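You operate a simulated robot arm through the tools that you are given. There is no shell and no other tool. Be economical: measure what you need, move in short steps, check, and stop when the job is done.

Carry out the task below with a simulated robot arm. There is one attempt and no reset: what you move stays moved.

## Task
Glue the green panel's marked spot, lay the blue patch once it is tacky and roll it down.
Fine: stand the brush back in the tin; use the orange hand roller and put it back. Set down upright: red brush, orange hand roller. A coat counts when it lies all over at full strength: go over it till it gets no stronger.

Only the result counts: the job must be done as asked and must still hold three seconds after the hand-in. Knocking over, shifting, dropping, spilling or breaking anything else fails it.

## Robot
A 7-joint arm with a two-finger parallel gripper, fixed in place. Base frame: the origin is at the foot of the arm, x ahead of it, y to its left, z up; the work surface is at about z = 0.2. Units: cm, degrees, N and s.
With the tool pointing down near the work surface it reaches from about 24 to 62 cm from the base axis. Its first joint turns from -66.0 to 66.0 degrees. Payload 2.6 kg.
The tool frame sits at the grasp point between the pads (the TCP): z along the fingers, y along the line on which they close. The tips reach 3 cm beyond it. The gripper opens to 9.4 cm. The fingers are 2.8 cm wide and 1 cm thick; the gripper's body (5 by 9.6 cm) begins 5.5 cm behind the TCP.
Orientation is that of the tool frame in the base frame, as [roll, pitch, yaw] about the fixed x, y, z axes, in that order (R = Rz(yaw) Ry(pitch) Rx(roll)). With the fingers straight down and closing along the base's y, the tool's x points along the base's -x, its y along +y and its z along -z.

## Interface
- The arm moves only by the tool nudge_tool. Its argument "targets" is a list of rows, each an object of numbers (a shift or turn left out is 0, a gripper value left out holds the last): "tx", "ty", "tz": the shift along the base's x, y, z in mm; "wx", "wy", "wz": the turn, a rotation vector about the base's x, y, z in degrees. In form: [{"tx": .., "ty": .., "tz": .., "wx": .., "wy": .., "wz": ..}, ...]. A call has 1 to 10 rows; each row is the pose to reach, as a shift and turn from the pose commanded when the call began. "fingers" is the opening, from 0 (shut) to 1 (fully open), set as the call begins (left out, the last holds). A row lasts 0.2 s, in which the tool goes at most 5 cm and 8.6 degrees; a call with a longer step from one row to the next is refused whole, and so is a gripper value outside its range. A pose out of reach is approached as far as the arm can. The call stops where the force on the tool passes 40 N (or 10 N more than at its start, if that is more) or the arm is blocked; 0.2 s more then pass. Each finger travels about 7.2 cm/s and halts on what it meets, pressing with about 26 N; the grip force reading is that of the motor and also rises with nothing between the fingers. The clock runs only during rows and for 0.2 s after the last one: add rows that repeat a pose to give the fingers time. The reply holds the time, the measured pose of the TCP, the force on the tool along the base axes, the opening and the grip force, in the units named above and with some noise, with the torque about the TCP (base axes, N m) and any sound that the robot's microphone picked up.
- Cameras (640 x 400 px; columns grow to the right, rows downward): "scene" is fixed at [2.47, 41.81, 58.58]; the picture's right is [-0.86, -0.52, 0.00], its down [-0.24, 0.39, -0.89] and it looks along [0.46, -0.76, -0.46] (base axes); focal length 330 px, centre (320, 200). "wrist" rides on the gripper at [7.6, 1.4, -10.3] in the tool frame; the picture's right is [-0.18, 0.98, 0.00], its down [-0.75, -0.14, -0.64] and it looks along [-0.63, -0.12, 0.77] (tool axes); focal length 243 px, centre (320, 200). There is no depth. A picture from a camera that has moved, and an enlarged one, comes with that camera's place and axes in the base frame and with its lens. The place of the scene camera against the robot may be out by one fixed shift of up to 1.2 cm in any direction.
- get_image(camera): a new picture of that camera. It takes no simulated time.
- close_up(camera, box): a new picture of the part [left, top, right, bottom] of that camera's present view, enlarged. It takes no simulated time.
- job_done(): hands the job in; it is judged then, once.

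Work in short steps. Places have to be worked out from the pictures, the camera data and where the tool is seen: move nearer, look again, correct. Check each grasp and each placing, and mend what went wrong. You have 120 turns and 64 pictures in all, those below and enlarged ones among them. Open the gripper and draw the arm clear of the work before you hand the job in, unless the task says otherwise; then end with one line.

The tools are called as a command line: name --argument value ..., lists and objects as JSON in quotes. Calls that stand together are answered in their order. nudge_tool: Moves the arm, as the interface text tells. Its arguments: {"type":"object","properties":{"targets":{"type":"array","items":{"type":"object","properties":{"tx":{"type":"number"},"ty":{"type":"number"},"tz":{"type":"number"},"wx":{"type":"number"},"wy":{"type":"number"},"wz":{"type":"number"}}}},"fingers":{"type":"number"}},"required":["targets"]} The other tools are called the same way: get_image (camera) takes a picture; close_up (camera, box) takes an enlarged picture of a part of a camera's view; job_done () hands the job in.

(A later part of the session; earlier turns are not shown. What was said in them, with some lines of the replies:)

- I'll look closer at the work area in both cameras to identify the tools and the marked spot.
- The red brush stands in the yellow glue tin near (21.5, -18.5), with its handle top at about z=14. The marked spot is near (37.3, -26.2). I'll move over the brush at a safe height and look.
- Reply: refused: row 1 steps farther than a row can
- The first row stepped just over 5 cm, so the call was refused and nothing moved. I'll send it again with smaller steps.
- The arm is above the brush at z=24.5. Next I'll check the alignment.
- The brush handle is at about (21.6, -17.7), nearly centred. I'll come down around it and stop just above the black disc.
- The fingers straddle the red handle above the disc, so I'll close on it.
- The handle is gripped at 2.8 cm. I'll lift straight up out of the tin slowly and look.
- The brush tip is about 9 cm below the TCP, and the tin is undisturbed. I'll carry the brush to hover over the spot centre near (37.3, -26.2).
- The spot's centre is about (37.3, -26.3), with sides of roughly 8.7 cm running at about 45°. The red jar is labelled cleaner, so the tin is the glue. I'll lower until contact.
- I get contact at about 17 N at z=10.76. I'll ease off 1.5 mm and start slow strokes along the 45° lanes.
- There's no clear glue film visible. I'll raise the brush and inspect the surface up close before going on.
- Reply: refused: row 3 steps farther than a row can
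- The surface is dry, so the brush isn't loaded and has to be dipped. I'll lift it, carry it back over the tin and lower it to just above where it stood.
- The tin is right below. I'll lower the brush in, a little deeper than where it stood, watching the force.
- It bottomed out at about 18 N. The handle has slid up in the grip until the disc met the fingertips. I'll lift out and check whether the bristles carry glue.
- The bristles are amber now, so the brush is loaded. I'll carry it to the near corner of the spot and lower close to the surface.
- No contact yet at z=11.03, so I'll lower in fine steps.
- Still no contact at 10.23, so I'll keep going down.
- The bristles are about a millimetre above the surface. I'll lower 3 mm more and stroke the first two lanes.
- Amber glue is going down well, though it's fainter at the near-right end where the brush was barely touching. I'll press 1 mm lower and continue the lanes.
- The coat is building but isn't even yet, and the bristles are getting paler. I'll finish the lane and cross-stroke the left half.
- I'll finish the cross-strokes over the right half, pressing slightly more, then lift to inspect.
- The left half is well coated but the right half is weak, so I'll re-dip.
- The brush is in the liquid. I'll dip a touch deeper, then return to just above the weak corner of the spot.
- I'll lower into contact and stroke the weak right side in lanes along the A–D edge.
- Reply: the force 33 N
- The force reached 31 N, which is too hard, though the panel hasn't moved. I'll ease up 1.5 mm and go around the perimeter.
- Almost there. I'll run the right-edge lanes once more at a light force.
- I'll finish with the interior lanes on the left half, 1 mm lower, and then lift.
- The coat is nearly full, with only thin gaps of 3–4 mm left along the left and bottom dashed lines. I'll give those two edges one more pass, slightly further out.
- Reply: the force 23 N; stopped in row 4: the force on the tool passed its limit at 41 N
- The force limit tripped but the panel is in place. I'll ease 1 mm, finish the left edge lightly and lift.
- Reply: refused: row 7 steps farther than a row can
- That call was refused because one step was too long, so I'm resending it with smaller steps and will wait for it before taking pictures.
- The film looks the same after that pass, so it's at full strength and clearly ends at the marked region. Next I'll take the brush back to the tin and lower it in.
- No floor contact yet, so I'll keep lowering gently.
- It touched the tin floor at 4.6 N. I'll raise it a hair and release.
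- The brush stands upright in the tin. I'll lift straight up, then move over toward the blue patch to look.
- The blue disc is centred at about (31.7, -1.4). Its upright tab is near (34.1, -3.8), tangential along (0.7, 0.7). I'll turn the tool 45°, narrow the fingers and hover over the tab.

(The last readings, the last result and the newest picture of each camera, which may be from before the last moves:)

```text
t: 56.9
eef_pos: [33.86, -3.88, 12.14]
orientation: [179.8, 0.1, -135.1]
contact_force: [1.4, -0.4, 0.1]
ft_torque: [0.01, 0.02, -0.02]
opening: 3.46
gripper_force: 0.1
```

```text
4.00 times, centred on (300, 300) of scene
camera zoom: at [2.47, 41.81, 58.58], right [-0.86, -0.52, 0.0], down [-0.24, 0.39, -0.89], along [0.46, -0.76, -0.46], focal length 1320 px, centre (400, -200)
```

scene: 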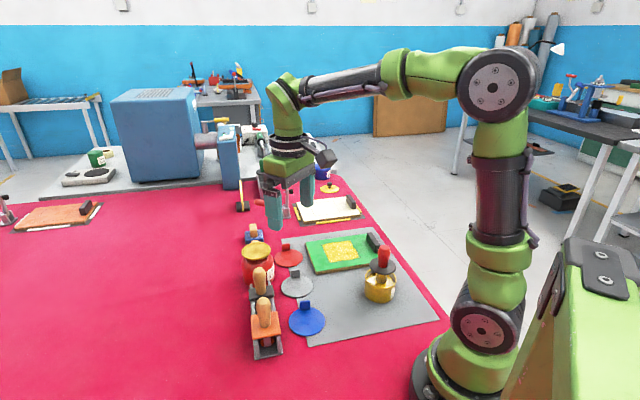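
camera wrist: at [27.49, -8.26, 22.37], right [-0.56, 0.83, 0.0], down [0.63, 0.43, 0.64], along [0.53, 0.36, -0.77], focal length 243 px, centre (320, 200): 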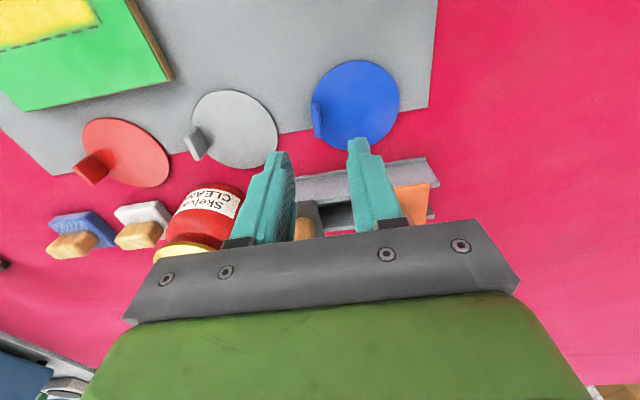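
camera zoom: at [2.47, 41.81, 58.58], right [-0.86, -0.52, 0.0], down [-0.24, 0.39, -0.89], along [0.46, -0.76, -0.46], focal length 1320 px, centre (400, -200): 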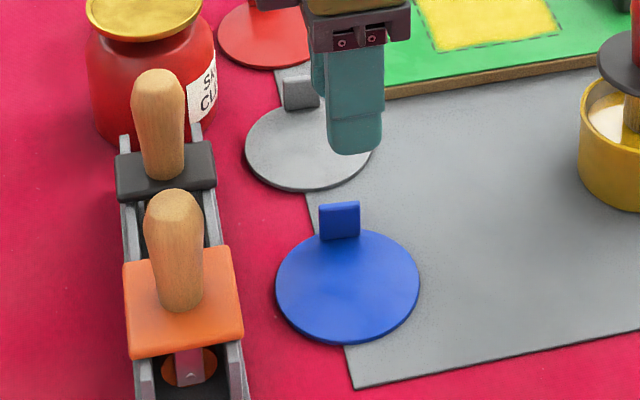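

The tab centre is at about (34.4, -3.9), with the disc radius about 3.9. I'll shift slightly, turn 4° more and descend to z≈4.

nudge_tool --targets '[{"tx": 5, "tz": -30, "wz": 3}, {"tx": 5, "tz": -60, "wz": 3}, {"tx": 5, "tz": -76, "wz": 3}, {"tx": 5, "tz": -81, "wz": 3}, {"tx": 5, "tz": -81, "wz": 3}]'

close_up --camera "wrist" --box '[220, 40, 420, 200]'

```text
t: 58.1
eef_pos: [34.69, -4.06, 4.11]
orientation: [179.8, -0.1, -132.1]
contact_force: [-0.4, -0.8, -0.1]
ft_torque: [0.02, 0.01, -0.01]
opening: 3.48
gripper_force: 0.1
```

```text
2.50 times, centred on (320, 120) of wrist
camera zoom: at [28.59, -8.67, 14.26], right [-0.61, 0.8, 0.0], down [0.61, 0.46, 0.64], along [0.51, 0.39, -0.77], focal length 606 px, centre (320, 400)
```

zoom: 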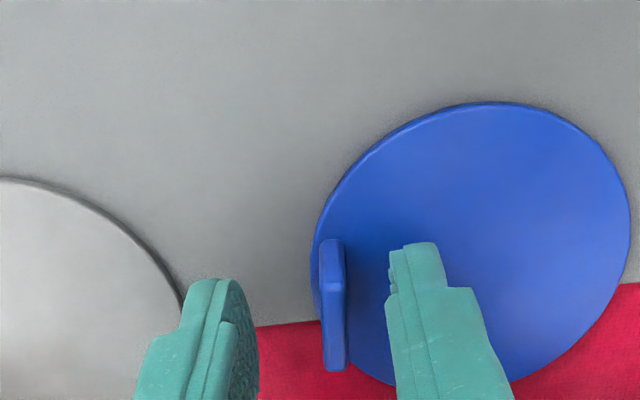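

The tab is between the fingers and aligned, so I'll close on it.

nudge_tool --targets '[{"tx": -3, "ty": 0}, {"tx": -3}, {"tx": -3}, {"tx": -3}]' --fingers 0

nudge_tool --targets '[{"tz": 15}, {"tz": 35}, {"tz": 55}, {"tz": 75}, {"tz": 75}]'

get_image --camera "wrist"

close_up --camera "scene" --box '[240, 200, 400, 330]'

```text
t: 59.1
eef_pos: [34.38, -3.86, 3.97]
orientation: [179.9, -0.1, -132.2]
contact_force: [0.9, 0.8, 0.7]
ft_torque: [-0.01, 0.03, -0.02]
opening: 0.44
gripper_force: 26.6
```

```text
t: 60.3
eef_pos: [34.21, -4.0, 11.56]
orientation: [179.8, -0.1, -132.1]
contact_force: [0.6, -0.4, 0.1]
ft_torque: [0.01, -0.02, -0.01]
opening: 0.47
gripper_force: 26.1
```

```text
28 pictures are left
camera wrist: at [28.13, -8.63, 21.76], right [-0.61, 0.8, 0.0], down [0.61, 0.46, 0.64], along [0.51, 0.39, -0.77], focal length 243 px, centre (320, 200)
```

wrist: 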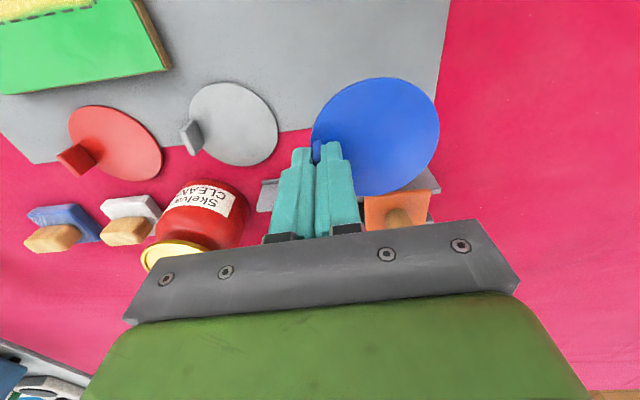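

```text
3.08 times, centred on (320, 265) of scene
camera zoom: at [2.47, 41.81, 58.58], right [-0.86, -0.52, 0.0], down [-0.24, 0.39, -0.89], along [0.46, -0.76, -0.46], focal length 1016 px, centre (320, 0)
```

zoom: 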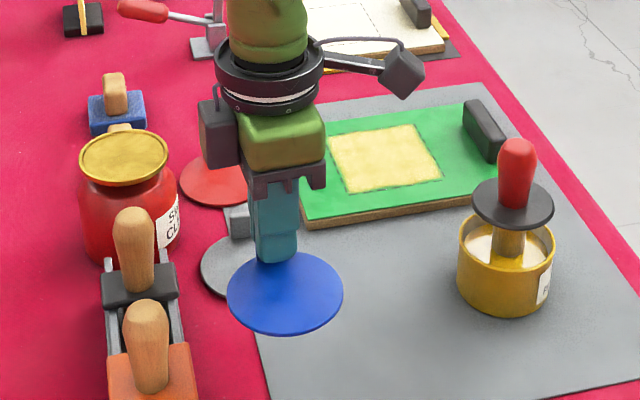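

I'm holding the patch flat by its tab, with the disc centre offset about (-2.7, +2.3) from the TCP. Before laying it I'll carry it above the red mat beside the panel, watching the film's colour for tackiness.

nudge_tool --targets '[{"tz": 35}, {"tz": 65}, {"tz": 65}, {"tz": 65}, {"tz": 65}, {"tz": 65}, {"tz": 65}, {"tz": 65}, {"tz": 65}, {"tz": 65}]'

close_up --camera "scene" --box '[310, 210, 390, 280]'

```text
t: 62.5
eef_pos: [34.34, -4.02, 18.05]
orientation: [179.9, 0.0, -132.2]
contact_force: [0.2, -1.1, 0.7]
ft_torque: [-0.03, -0.01, -0.01]
opening: 0.45
gripper_force: 26.0
```

```text
5.71 times, centred on (350, 245) of scene
camera zoom: at [2.47, 41.81, 58.58], right [-0.86, -0.52, 0.0], down [-0.24, 0.39, -0.89], along [0.46, -0.76, -0.46], focal length 1886 px, centre (149, -57)
```

zoom: 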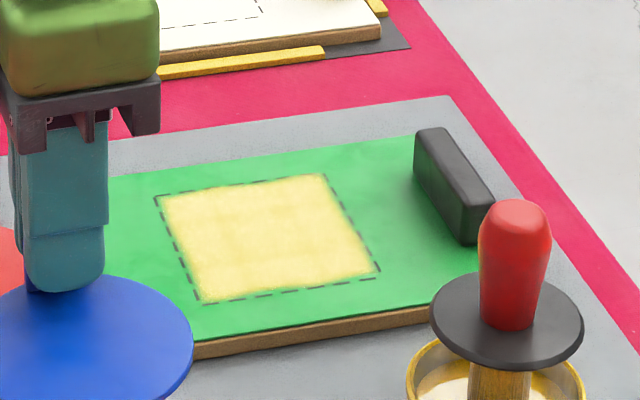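

The film is turning paler as it cures. I'll carry the patch to hover above the spot and check the colour again.

nudge_tool --targets '[{"tx": 9, "ty": -41}, {"tx": 18, "ty": -82}, {"tx": 27, "ty": -123}, {"tx": 36, "ty": -164}, {"tx": 45, "ty": -205}, {"tx": 55, "ty": -246}, {"tx": 55, "ty": -246, "tz": -20}, {"tx": 55, "ty": -246, "tz": -20}, {"tx": 55, "ty": -246, "tz": -20}, {"tx": 55, "ty": -246, "tz": -20}]'

close_up --camera "scene" --box '[300, 180, 420, 285]'

get_image --camera "wrist"

```text
t: 64.7
eef_pos: [39.82, -28.52, 15.84]
orientation: [179.9, 0.0, -132.1]
contact_force: [0.1, 0.0, -0.1]
ft_torque: [-0.02, 0.02, -0.01]
opening: 0.45
gripper_force: 25.7
```

```text
3.81 times, centred on (360, 232) of scene
camera zoom: at [2.47, 41.81, 58.58], right [-0.86, -0.52, 0.0], down [-0.24, 0.39, -0.89], along [0.46, -0.76, -0.46], focal length 1258 px, centre (168, 76)
```

zoom: 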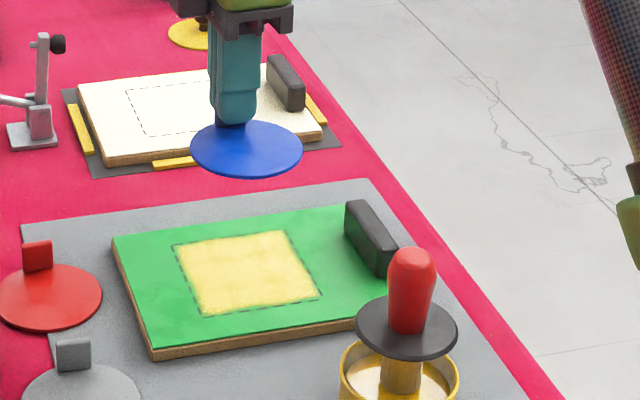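

```text
24 pictures are left
camera wrist: at [33.69, -33.28, 26.06], right [-0.61, 0.8, 0.0], down [0.61, 0.46, 0.64], along [0.51, 0.39, -0.77], focal length 243 px, centre (320, 200)
```

wrist: 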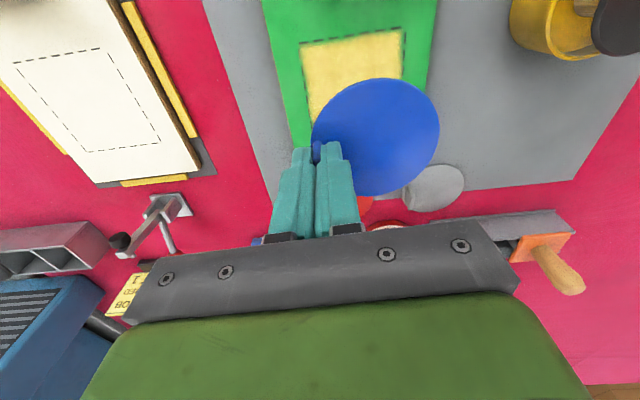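

The spot's corners agree with my earlier estimate, giving a centre of about (37.1, -26.4), so the disc is lined up. I'll wait here and recheck the glue colour.

nudge_tool --targets '[{"ty": -1.5}, {"ty": -1.5}, {"ty": -1.5}, {"ty": -1.5}, {"ty": -1.5}, {"ty": -1.5}, {"ty": -1.5}, {"ty": -1.5}, {"ty": -1.5}, {"ty": -1.5}]'

nudge_tool --targets '[{"tz": 0}, {"tz": 0}, {"tz": 0}, {"tz": 0}, {"tz": 0}, {"tz": 0}, {"tz": 0}, {"tz": 0}, {"tz": 0}, {"tz": 0}]'

close_up --camera "scene" --box '[300, 180, 420, 285]'

```text
t: 66.9
eef_pos: [39.79, -28.63, 15.93]
orientation: [-180.0, 0.0, -132.0]
contact_force: [0.3, 0.2, -0.5]
ft_torque: [-0.01, 0.01, 0.02]
opening: 0.45
gripper_force: 25.9
```

```text
t: 69.1
eef_pos: [39.86, -28.66, 15.94]
orientation: [180.0, 0.1, -132.1]
contact_force: [0.6, 0.2, 0.2]
ft_torque: [0.02, 0.01, 0.01]
opening: 0.41
gripper_force: 25.6
```

```text
3.81 times, centred on (360, 232) of scene
camera zoom: at [2.47, 41.81, 58.58], right [-0.86, -0.52, 0.0], down [-0.24, 0.39, -0.89], along [0.46, -0.76, -0.46], focal length 1258 px, centre (168, 76)
```

zoom: 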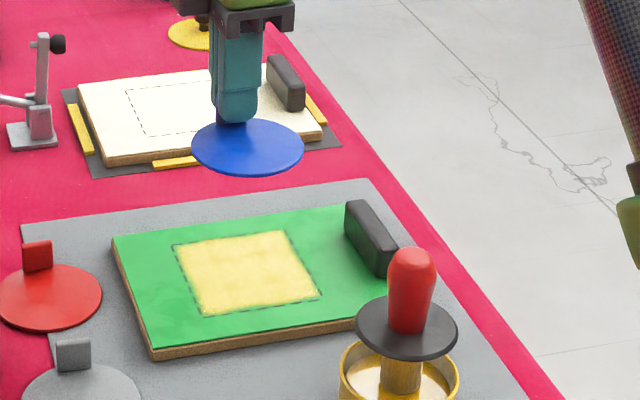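

The colour has stopped changing, so the film has gone from amber to a pale matte and I judge it tacky. I'll lower the patch onto the spot.

nudge_tool --targets '[{"tz": -40}, {"tz": -75}, {"tz": -95}, {"tz": -101}, {"tz": -101}]'

```text
t: 70.3
eef_pos: [39.87, -28.51, 5.84]
orientation: [180.0, 0.1, -132.0]
contact_force: [1.1, -0.4, -0.4]
ft_torque: [0.01, 0.02, 0.02]
opening: 0.47
gripper_force: 25.5
```

nudge_tool --targets '[{"tz": -2}, {"tz": -4}, {"tz": -5}, {"tz": -5}]'

close_up --camera "scene" --box '[300, 200, 420, 285]'

```text
t: 71.3
eef_pos: [39.73, -28.72, 5.33]
orientation: [179.8, 0.0, -132.1]
contact_force: [-0.6, 0.2, -1.4]
ft_torque: [-0.06, -0.04, 0.0]
opening: 0.45
gripper_force: 26.3
```

```text
4.71 times, centred on (360, 242) of scene
camera zoom: at [2.47, 41.81, 58.58], right [-0.86, -0.52, 0.0], down [-0.24, 0.39, -0.89], along [0.46, -0.76, -0.46], focal length 1553 px, centre (132, 0)
```

zoom: 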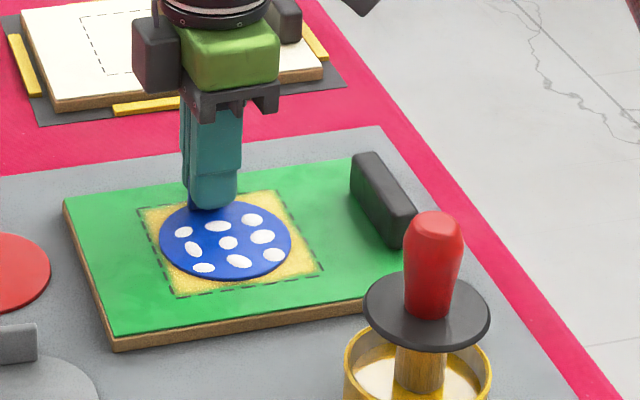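

The patch stuck well centred and shows white bubbles to roll out. I'll open slightly and lift off.

nudge_tool --targets '[{"tz": 0}, {"tz": 0}, {"tz": 0}]' --fingers 0.25

nudge_tool --targets '[{"tz": 30}, {"tz": 70}, {"tz": 115}, {"tz": 160}, {"tz": 160, "ty": 45}, {"tz": 160, "ty": 90}, {"tz": 160, "ty": 135}, {"tz": 160, "ty": 180}, {"tz": 160, "ty": 225}, {"tz": 160, "ty": 225}]'

get_image --camera "wrist"

```text
t: 72.1
eef_pos: [39.83, -28.64, 5.3]
orientation: [179.9, 0.0, -132.1]
contact_force: [-1.3, 0.1, 0.0]
ft_torque: [0.01, -0.01, -0.01]
opening: 2.34
gripper_force: 0.0
```

```text
t: 74.3
eef_pos: [39.77, -6.11, 21.24]
orientation: [179.9, 0.1, -132.2]
contact_force: [0.6, 0.7, 0.3]
ft_torque: [0.01, 0.0, -0.01]
opening: 2.32
gripper_force: 0.1
```

```text
21 pictures are left
camera wrist: at [33.58, -10.83, 31.51], right [-0.61, 0.8, 0.0], down [0.61, 0.46, 0.64], along [0.51, 0.39, -0.77], focal length 243 px, centre (320, 200)
```

wrist: 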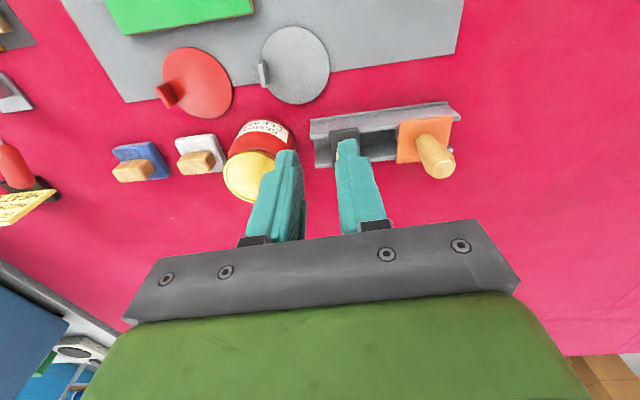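

Next is the orange roller, with its handle near (36.5, 7). I need to see which way its cylinder runs, so I'll look close.

close_up --camera "scene" --box '[235, 255, 305, 365]'

close_up --camera "wrist" --box '[290, 80, 480, 200]'

```text
3.64 times, centred on (270, 310) of scene
camera zoom: at [2.46, 41.81, 58.58], right [-0.86, -0.52, 0.0], down [-0.24, 0.39, -0.89], along [0.46, -0.76, -0.46], focal length 1200 px, centre (502, -200)
```

zoom: 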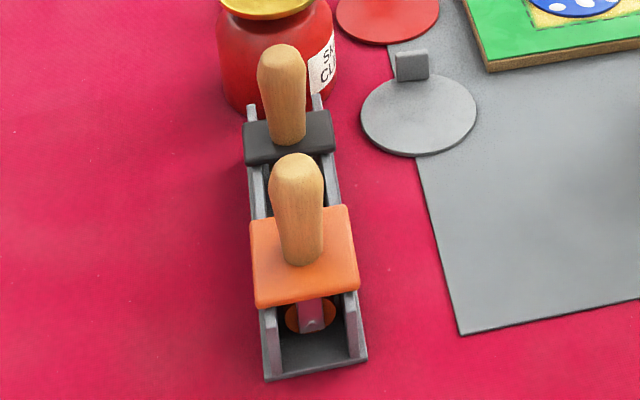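

```text
3.33 times, centred on (385, 140) of wrist
camera zoom: at [33.58, -10.83, 31.51], right [-0.61, 0.8, 0.0], down [0.61, 0.46, 0.64], along [0.51, 0.39, -0.77], focal length 809 px, centre (103, 400)
```

zoom: 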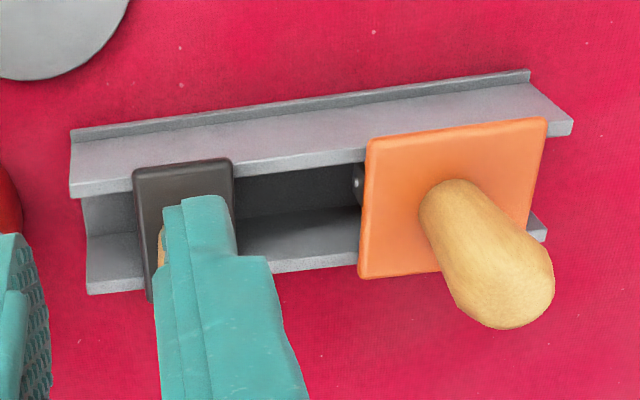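

The cylinder runs along the tray axis (-45°) and the plate rests on the rails. The handle is upright at about (36.3, 6.6), from z 5.5 to 11. So the roller rolls along (0.7, 0.7) with no yaw change. I'll turn the tool so it closes along the roll direction and hover above.

nudge_tool --targets '[{"tx": -4, "ty": 13, "wz": -8.4}, {"tx": -8, "ty": 26, "wz": -16.8}, {"tx": -12, "ty": 39, "wz": -25.2}, {"tx": -16, "ty": 52, "wz": -33.6}, {"tx": -20, "ty": 65, "wz": -42}, {"tx": -24, "ty": 78, "wz": -50.4}, {"tx": -28, "ty": 91, "wz": -58.8}, {"tx": -31, "ty": 104, "wz": -67.2}, {"tx": -35, "ty": 117, "wz": -75.6}, {"tx": -35, "ty": 127, "wz": -84}]' --fingers 0.6

nudge_tool --targets '[{"wz": -8.4}, {"wz": -8.9, "tz": -25}, {"wz": -8.9, "tz": -50}, {"wz": -8.9, "tz": -50}]'

get_image --camera "wrist"

```text
t: 76.5
eef_pos: [36.31, 6.31, 21.49]
orientation: [179.9, 0.0, 143.8]
contact_force: [0.0, 0.2, -0.5]
ft_torque: [0.0, -0.01, 0.0]
opening: 5.64
gripper_force: 0.0
```

```text
t: 77.5
eef_pos: [36.3, 6.44, 16.28]
orientation: [179.9, 0.0, 134.9]
contact_force: [-0.2, 1.0, -0.5]
ft_torque: [0.01, -0.03, 0.03]
opening: 5.63
gripper_force: 0.0
```

```text
18 pictures are left
camera wrist: at [31.89, 12.73, 26.55], right [0.83, 0.56, 0.0], down [0.43, -0.63, 0.64], along [0.36, -0.53, -0.77], focal length 243 px, centre (320, 200)
```

wrist: 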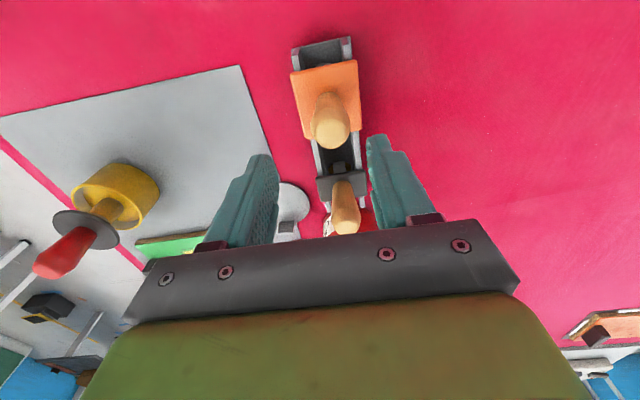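

Combining both views, the handle is at (36.4, 7.4), with the plate top about z=4.4 and the handle top about z=10.2. I'll shift and descend around it.

nudge_tool --targets '[{"tx": 1, "ty": 9.5}, {"tx": 1, "ty": 9.5, "tz": -35}, {"tx": 1, "ty": 9.5, "tz": -65}, {"tx": 1, "ty": 9.5, "tz": -80}, {"tx": 1, "ty": 9.5, "tz": -80}]'

close_up --camera "wrist" --box '[220, 40, 440, 240]'

close_up --camera "scene" --box '[225, 235, 315, 365]'

```text
t: 78.7
eef_pos: [36.34, 7.61, 8.44]
orientation: [179.9, 0.0, 134.9]
contact_force: [-0.2, -0.2, -0.2]
ft_torque: [-0.02, 0.03, -0.01]
opening: 5.64
gripper_force: 0.0
```

```text
2.00 times, centred on (330, 140) of wrist
camera zoom: at [31.98, 13.91, 18.6], right [0.83, 0.56, 0.0], down [0.43, -0.63, 0.64], along [0.36, -0.53, -0.77], focal length 485 px, centre (300, 320)
```

zoom: 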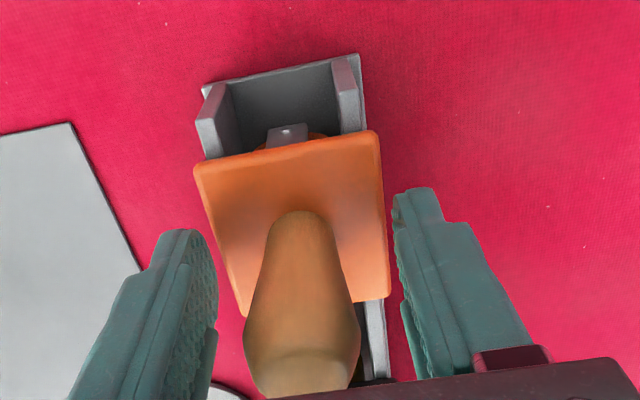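

```text
3.08 times, centred on (270, 300) of scene
camera zoom: at [2.47, 41.81, 58.58], right [-0.86, -0.52, 0.0], down [-0.24, 0.39, -0.89], along [0.46, -0.76, -0.46], focal length 1016 px, centre (474, -108)
```

zoom: 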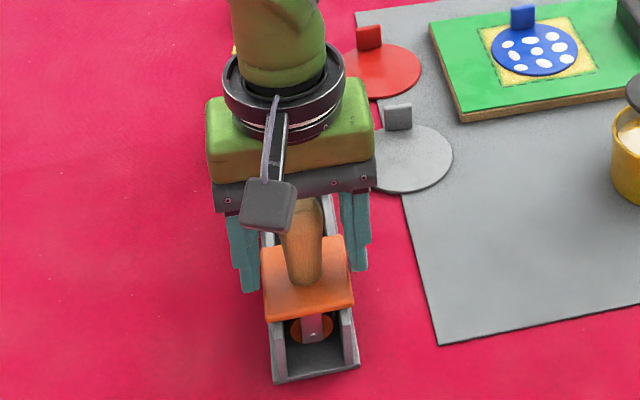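

The handle sits between the fingers. I'll shift 3 mm to centre the pads, go down 3 mm and close.

nudge_tool --targets '[{"tx": 2.5, "ty": -3.5, "tz": -3}, {"tx": 2.5, "ty": -3.5, "tz": -3}]'

nudge_tool --targets '[{"tz": 0}, {"tz": 0}, {"tz": 0}, {"tz": 0}]' --fingers 0

```text
t: 79.3
eef_pos: [36.63, 7.12, 7.92]
orientation: [179.9, 0.2, 135.0]
contact_force: [-0.2, 0.0, -0.3]
ft_torque: [-0.02, 0.02, 0.0]
opening: 5.64
gripper_force: 0.1
```

```text
t: 80.3
eef_pos: [36.61, 7.13, 7.92]
orientation: [179.9, 0.0, 134.9]
contact_force: [0.3, 0.0, 0.5]
ft_torque: [-0.03, 0.01, -0.01]
opening: 2.85
gripper_force: 26.5
```

The handle is gripped (2.85 cm) at about (36.6, 7.1, 7.9), which I'll use for putting it back. Now I lift straight up.

nudge_tool --targets '[{"tz": 20}, {"tz": 45}, {"tz": 75}, {"tz": 100}, {"tz": 100}]'

close_up --camera "scene" --box '[215, 205, 325, 365]'

```text
t: 81.5
eef_pos: [36.89, 6.89, 18.1]
orientation: [179.9, 0.1, 135.0]
contact_force: [-0.3, 0.0, -2.6]
ft_torque: [0.02, 0.01, 0.0]
opening: 2.82
gripper_force: 25.7
```

```text
2.50 times, centred on (270, 285) of scene
camera zoom: at [2.47, 41.81, 58.58], right [-0.86, -0.52, 0.0], down [-0.24, 0.39, -0.89], along [0.46, -0.76, -0.46], focal length 825 px, centre (445, -12)
```

zoom: 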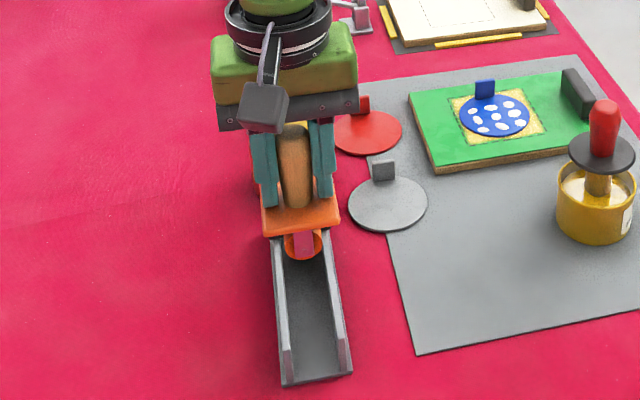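

The roller is in hand, level. I'll carry it over the patch without turning and stop above it.

nudge_tool --targets '[{"tz": 20, "ty": -40}, {"tz": 20, "ty": -86}, {"tz": 20, "ty": -132}, {"tz": 20, "ty": -178}, {"tz": 20, "ty": -224}, {"tz": 20, "ty": -270}, {"tz": 20, "ty": -316}, {"tz": 0, "tx": -6, "ty": -325}, {"tz": -40, "tx": -6, "ty": -325}, {"tz": -65, "tx": -6, "ty": -325}]'

close_up --camera "scene" --box '[290, 180, 410, 285]'

```text
t: 83.7
eef_pos: [35.91, -25.49, 11.52]
orientation: [179.9, 0.0, 134.9]
contact_force: [0.2, 0.2, -2.8]
ft_torque: [0.01, -0.01, -0.01]
opening: 2.85
gripper_force: 25.7
```

```text
3.81 times, centred on (350, 232) of scene
camera zoom: at [2.47, 41.81, 58.58], right [-0.86, -0.52, 0.0], down [-0.24, 0.39, -0.89], along [0.46, -0.76, -0.46], focal length 1258 px, centre (206, 76)
```

zoom: 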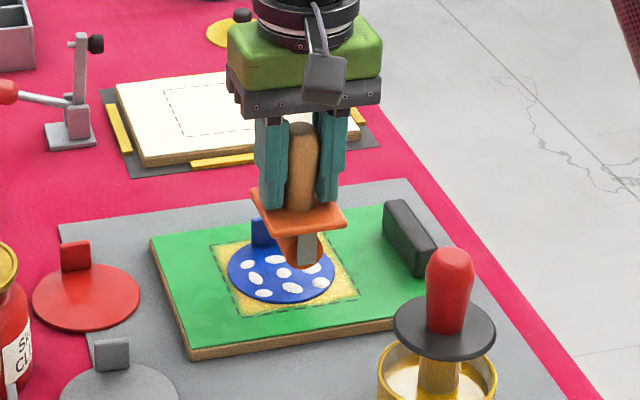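

The roller is about 2 cm above the patch, clear of the tab. Lowering gently.

nudge_tool --targets '[{"tx": 3, "tz": -6}, {"tx": 3, "tz": -10}, {"tx": 3, "tz": -12}, {"tx": 3, "tz": -12}]'

nudge_tool --targets '[{"tz": -2}, {"tz": -4}, {"tz": -6}, {"tz": -6}]'

```text
t: 84.7
eef_pos: [36.22, -25.35, 10.33]
orientation: [179.9, 0.0, 134.9]
contact_force: [0.8, 0.6, -2.6]
ft_torque: [-0.02, 0.01, -0.02]
opening: 2.88
gripper_force: 26.5
```

```text
t: 85.7
eef_pos: [36.28, -25.44, 9.8]
orientation: [-180.0, 0.0, 135.0]
contact_force: [0.8, 0.1, -2.0]
ft_torque: [0.02, 0.03, -0.01]
opening: 2.86
gripper_force: 26.1
```

nudge_tool --targets '[{"tz": -2}, {"tz": -4}, {"tz": -5}, {"tz": -5}]'

close_up --camera "scene" --box '[310, 210, 390, 280]'

```text
t: 86.7
eef_pos: [36.32, -25.22, 9.2]
orientation: [179.8, 0.0, 135.1]
contact_force: [-0.4, -0.3, -2.1]
ft_torque: [0.01, 0.01, 0.01]
opening: 2.85
gripper_force: 25.4
```

```text
5.71 times, centred on (350, 245) of scene
camera zoom: at [2.47, 41.81, 58.58], right [-0.86, -0.52, 0.0], down [-0.24, 0.39, -0.89], along [0.46, -0.76, -0.46], focal length 1886 px, centre (149, -57)
```

zoom: 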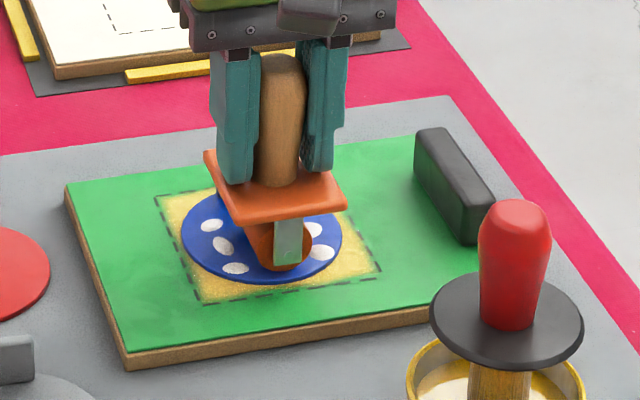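

Nearly touching. I'll lower a few more millimetres.

nudge_tool --targets '[{"tz": -1.5}, {"tz": -3}, {"tz": -4}, {"tz": -4}]'

```text
t: 87.7
eef_pos: [36.5, -25.55, 8.99]
orientation: [179.8, 0.3, 135.1]
contact_force: [-2.2, 1.3, 20.6]
ft_torque: [-0.07, -0.01, 0.01]
opening: 2.86
gripper_force: 25.6
```

I have contact at about 20 N. I'll roll back and forth along the (0.7, 0.7) direction on this near lane.

nudge_tool --targets '[{"tx": 13, "ty": 13.5, "tz": 0.3}, {"tx": 26.6, "ty": 27, "tz": 0.3}, {"tx": 13, "ty": 13.5, "tz": 0.3}, {"tx": 0, "ty": 0, "tz": 0.3}, {"tx": -13, "ty": -13.5, "tz": 0.3}, {"tx": -26.6, "ty": -27, "tz": 0.3}, {"tx": -13, "ty": -13.5, "tz": 0.3}, {"tx": 0, "ty": 0, "tz": 0.3}]'

close_up --camera "scene" --box '[310, 210, 390, 280]'

```text
t: 89.5
eef_pos: [36.27, -25.39, 9.09]
orientation: [179.9, 0.1, 134.9]
contact_force: [-1.0, 1.8, 22.7]
ft_torque: [-0.18, -0.11, 0.05]
opening: 2.86
gripper_force: 26.0
```

```text
5.71 times, centred on (350, 245) of scene
camera zoom: at [2.46, 41.82, 58.58], right [-0.86, -0.52, 0.0], down [-0.24, 0.39, -0.89], along [0.46, -0.76, -0.46], focal length 1886 px, centre (149, -57)
```

zoom: 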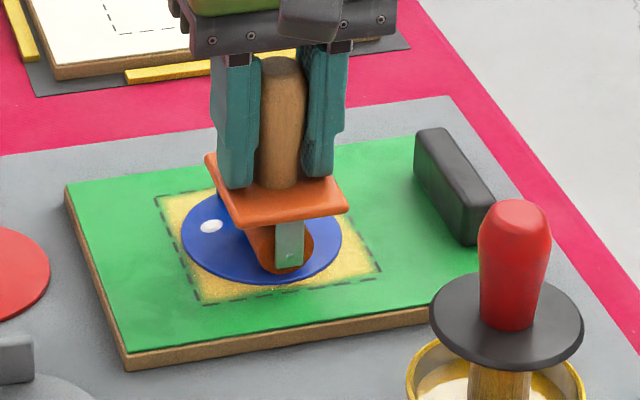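

The bubbles under this lane are gone and only the far row remains. I'll lift, shift 1.6 cm toward the tab side (staying clear of the tab) and roll that lane.

nudge_tool --targets '[{"tz": 6}, {"tx": 11.2, "ty": -11.4, "tz": 6}, {"tx": 11.2, "ty": -11.4, "tz": 2}, {"tx": 11.2, "ty": -11.4, "tz": 0}, {"tx": 11.2, "ty": -11.4, "tz": 0}]'

```text
t: 90.7
eef_pos: [37.56, -26.68, 8.99]
orientation: [179.8, 0.2, 135.0]
contact_force: [-5.0, 4.9, 19.6]
ft_torque: [0.32, 0.34, 0.01]
opening: 2.88
gripper_force: 25.6
```

There's about 7 N of side force away from the tab, so the roller may be touching it. I'll lift, back off 3 mm and set down again.

nudge_tool --targets '[{"tz": 6}, {"tx": -3, "ty": 3, "tz": 6}, {"tx": -3, "ty": 3, "tz": 2}, {"tx": -3, "ty": 3, "tz": 0.3}, {"tx": -3, "ty": 3, "tz": 0.3}]'

close_up --camera "wrist" --box '[200, 40, 440, 240]'

```text
t: 91.9
eef_pos: [37.25, -26.41, 8.92]
orientation: [179.8, 0.2, 135.0]
contact_force: [-2.4, 2.3, 16.0]
ft_torque: [0.1, 0.12, 0.01]
opening: 2.88
gripper_force: 25.8
```

```text
2.00 times, centred on (320, 140) of wrist
camera zoom: at [32.86, -19.98, 19.11], right [0.83, 0.56, 0.0], down [0.43, -0.63, 0.64], along [0.37, -0.53, -0.76], focal length 485 px, centre (320, 320)
```

zoom: 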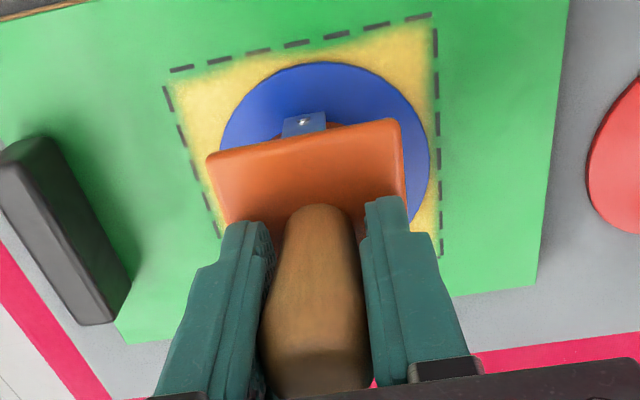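

Side force is small now, so I'll roll this lane back and forth.

nudge_tool --targets '[{"tx": 13, "ty": 13.5}, {"tx": 26.6, "ty": 27}, {"tx": 13, "ty": 13.5}, {"tx": 0, "ty": 0}, {"tx": -13, "ty": -13.5}, {"tx": -26.6, "ty": -27}, {"tx": -13, "ty": -13.5}, {"tx": 0, "ty": 0}, {"tz": 30}, {"tz": 70}]'

close_up --camera "scene" --box '[310, 210, 390, 280]'

```text
t: 94.1
eef_pos: [36.94, -26.02, 15.94]
orientation: [179.9, -0.1, 135.0]
contact_force: [-0.5, 1.1, -1.2]
ft_torque: [0.02, -0.02, -0.02]
opening: 2.85
gripper_force: 26.0
```

```text
5.71 times, centred on (350, 245) of scene
camera zoom: at [2.47, 41.81, 58.58], right [-0.86, -0.52, 0.0], down [-0.24, 0.39, -0.89], along [0.46, -0.76, -0.46], focal length 1886 px, centre (149, -57)
```

zoom: 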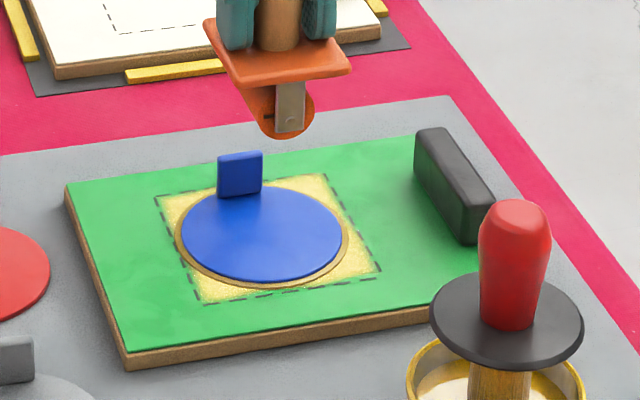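

The patch lies flat with no bubbles and a glue ring around it. I'll carry the roller back above its tray along the same path.

nudge_tool --targets '[{"tz": 40}, {"tz": 41, "ty": 46}, {"tz": 41, "ty": 92}, {"tz": 41, "ty": 138}, {"tz": 41, "ty": 184}, {"tz": 41, "ty": 230}, {"tz": 41, "ty": 276}, {"tz": 41, "ty": 320, "tx": -5.2}, {"tz": 21, "ty": 333.4, "tx": -5.2}, {"tz": 1, "ty": 333.4, "tx": -5.2}]'

nudge_tool --targets '[{"tz": -20}, {"tz": -35}, {"tz": -35}, {"tz": -35}]'

get_image --camera "wrist"

```text
t: 96.3
eef_pos: [36.74, 6.96, 16.01]
orientation: [179.7, 0.0, 134.9]
contact_force: [-1.0, 0.3, -1.9]
ft_torque: [0.0, 0.01, 0.0]
opening: 2.87
gripper_force: 26.3
```

```text
t: 97.3
eef_pos: [36.41, 7.01, 12.48]
orientation: [179.8, -0.1, 134.9]
contact_force: [-0.6, -0.4, -1.1]
ft_torque: [0.0, -0.01, 0.02]
opening: 2.86
gripper_force: 25.7
```

```text
9 pictures are left
camera wrist: at [32.2, 13.36, 22.75], right [0.83, 0.56, 0.0], down [0.43, -0.63, 0.64], along [0.36, -0.53, -0.77], focal length 243 px, centre (320, 200)
```

wrist: 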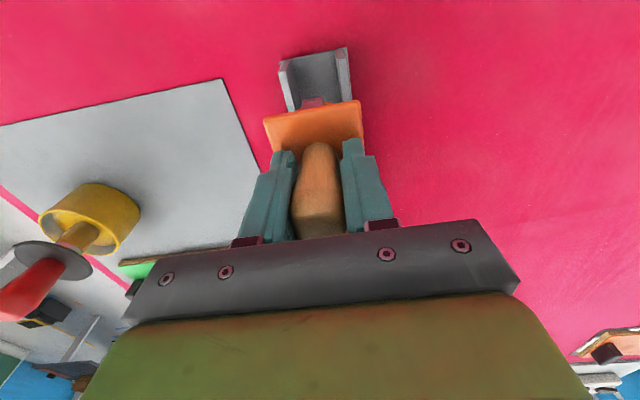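

It's lined up with the tray. Descending slowly the rest of the way.

nudge_tool --targets '[{"tz": -15}, {"tz": -28}, {"tz": -36}, {"tz": -40}, {"tz": -40}]'

nudge_tool --targets '[{"tz": -2}, {"tz": -4}, {"tz": -5}, {"tz": -5}]'

close_up --camera "scene" --box '[225, 235, 315, 365]'

```text
t: 98.5
eef_pos: [36.73, 7.09, 8.56]
orientation: [179.8, 0.0, 134.9]
contact_force: [0.7, 0.7, -2.7]
ft_torque: [-0.05, -0.02, 0.03]
opening: 2.85
gripper_force: 25.7
```

```text
t: 99.5
eef_pos: [36.76, 6.99, 7.88]
orientation: [180.0, 0.1, 134.9]
contact_force: [-1.4, -0.4, -0.1]
ft_torque: [-0.09, -0.02, -0.02]
opening: 2.86
gripper_force: 26.3
```

```text
3.08 times, centred on (270, 300) of scene
camera zoom: at [2.47, 41.81, 58.58], right [-0.86, -0.52, 0.0], down [-0.24, 0.39, -0.89], along [0.46, -0.76, -0.46], focal length 1016 px, centre (474, -108)
```

zoom: 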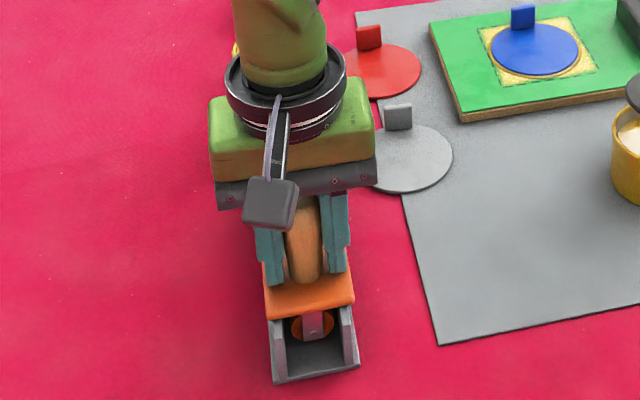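

The weight is just starting to be taken up. One more millimetre before releasing.

nudge_tool --targets '[{"tz": -1}, {"tz": -1}]'

```text
t: 100.1
eef_pos: [36.77, 6.99, 7.96]
orientation: [179.8, 0.2, 134.8]
contact_force: [-4.0, -1.7, 11.2]
ft_torque: [-0.3, -0.2, -0.09]
opening: 2.86
gripper_force: 26.0
```

It's seated, with 11 N upward. I'll release, opening only moderately, and then rise.

nudge_tool --targets '[{"tz": 0.5}, {"tz": 0.5}, {"tz": 0.5}, {"tz": 0.5}]' --fingers 0.6

nudge_tool --targets '[{"tz": 20}, {"tz": 50}, {"tz": 90}, {"tz": 135}, {"tz": 175}, {"tz": 200}, {"tz": 200}]'

get_image --camera "wrist"

close_up --camera "scene" --box '[220, 200, 440, 365]'

```text
t: 101.1
eef_pos: [36.76, 7.05, 7.9]
orientation: [179.9, 0.0, 135.1]
contact_force: [0.8, 1.7, 2.3]
ft_torque: [-0.02, 0.01, -0.01]
opening: 5.6
gripper_force: 0.1
```

```text
t: 102.7
eef_pos: [36.64, 7.13, 28.14]
orientation: [179.9, -0.1, 134.9]
contact_force: [-0.4, -0.5, -0.5]
ft_torque: [-0.03, 0.01, 0.0]
opening: 5.63
gripper_force: 0.0
```

```text
7 pictures are left
camera wrist: at [32.32, 13.49, 38.41], right [0.83, 0.56, 0.0], down [0.43, -0.63, 0.64], along [0.36, -0.53, -0.77], focal length 243 px, centre (320, 200)
```

wrist: 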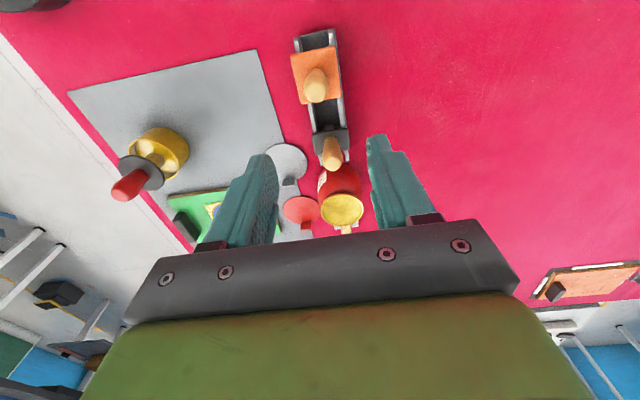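

```text
2.42 times, centred on (330, 282) of scene
camera zoom: at [2.47, 41.81, 58.58], right [-0.86, -0.52, 0.0], down [-0.24, 0.39, -0.89], along [0.46, -0.76, -0.46], focal length 800 px, centre (296, 0)
```

zoom: 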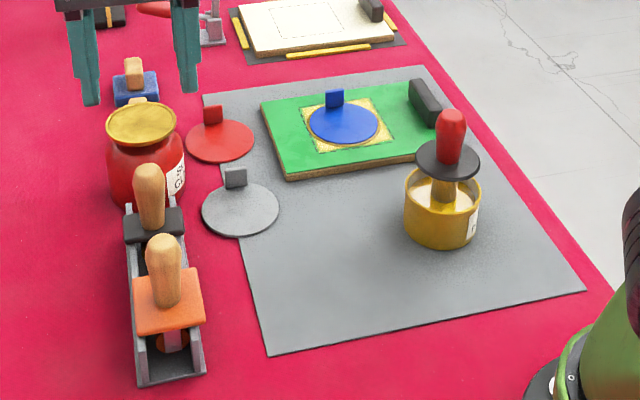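

The roller sits upright in its tray, the brush stands in the tin and the patch lies flat. I'll open fully and draw up and clear.

nudge_tool --targets '[{"tz": 30}, {"tz": 60}, {"tz": 90}, {"tz": 90}]' --fingers 1

close_up --camera "scene" --box '[310, 210, 420, 310]'

```text
t: 103.7
eef_pos: [36.71, 6.83, 36.95]
orientation: [179.9, 0.0, 135.0]
contact_force: [-1.4, -0.8, 0.0]
ft_torque: [-0.04, 0.0, 0.01]
opening: 9.39
gripper_force: 0.1
```

```text
4.00 times, centred on (365, 260) of scene
camera zoom: at [2.47, 41.81, 58.58], right [-0.86, -0.52, 0.0], down [-0.24, 0.39, -0.89], along [0.46, -0.76, -0.46], focal length 1320 px, centre (140, -40)
```

zoom: 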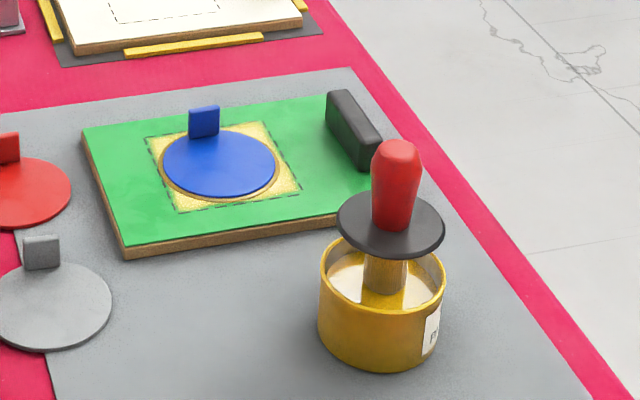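

Everything is in its place and the arm is clear, so I'm handing the job in.

job_done

```text
The job is handed in.
```

The green panel's marked spot is glued, the blue patch was laid once the glue looked tacky and rolled flat, and the brush and orange hand roller are back in place upright.
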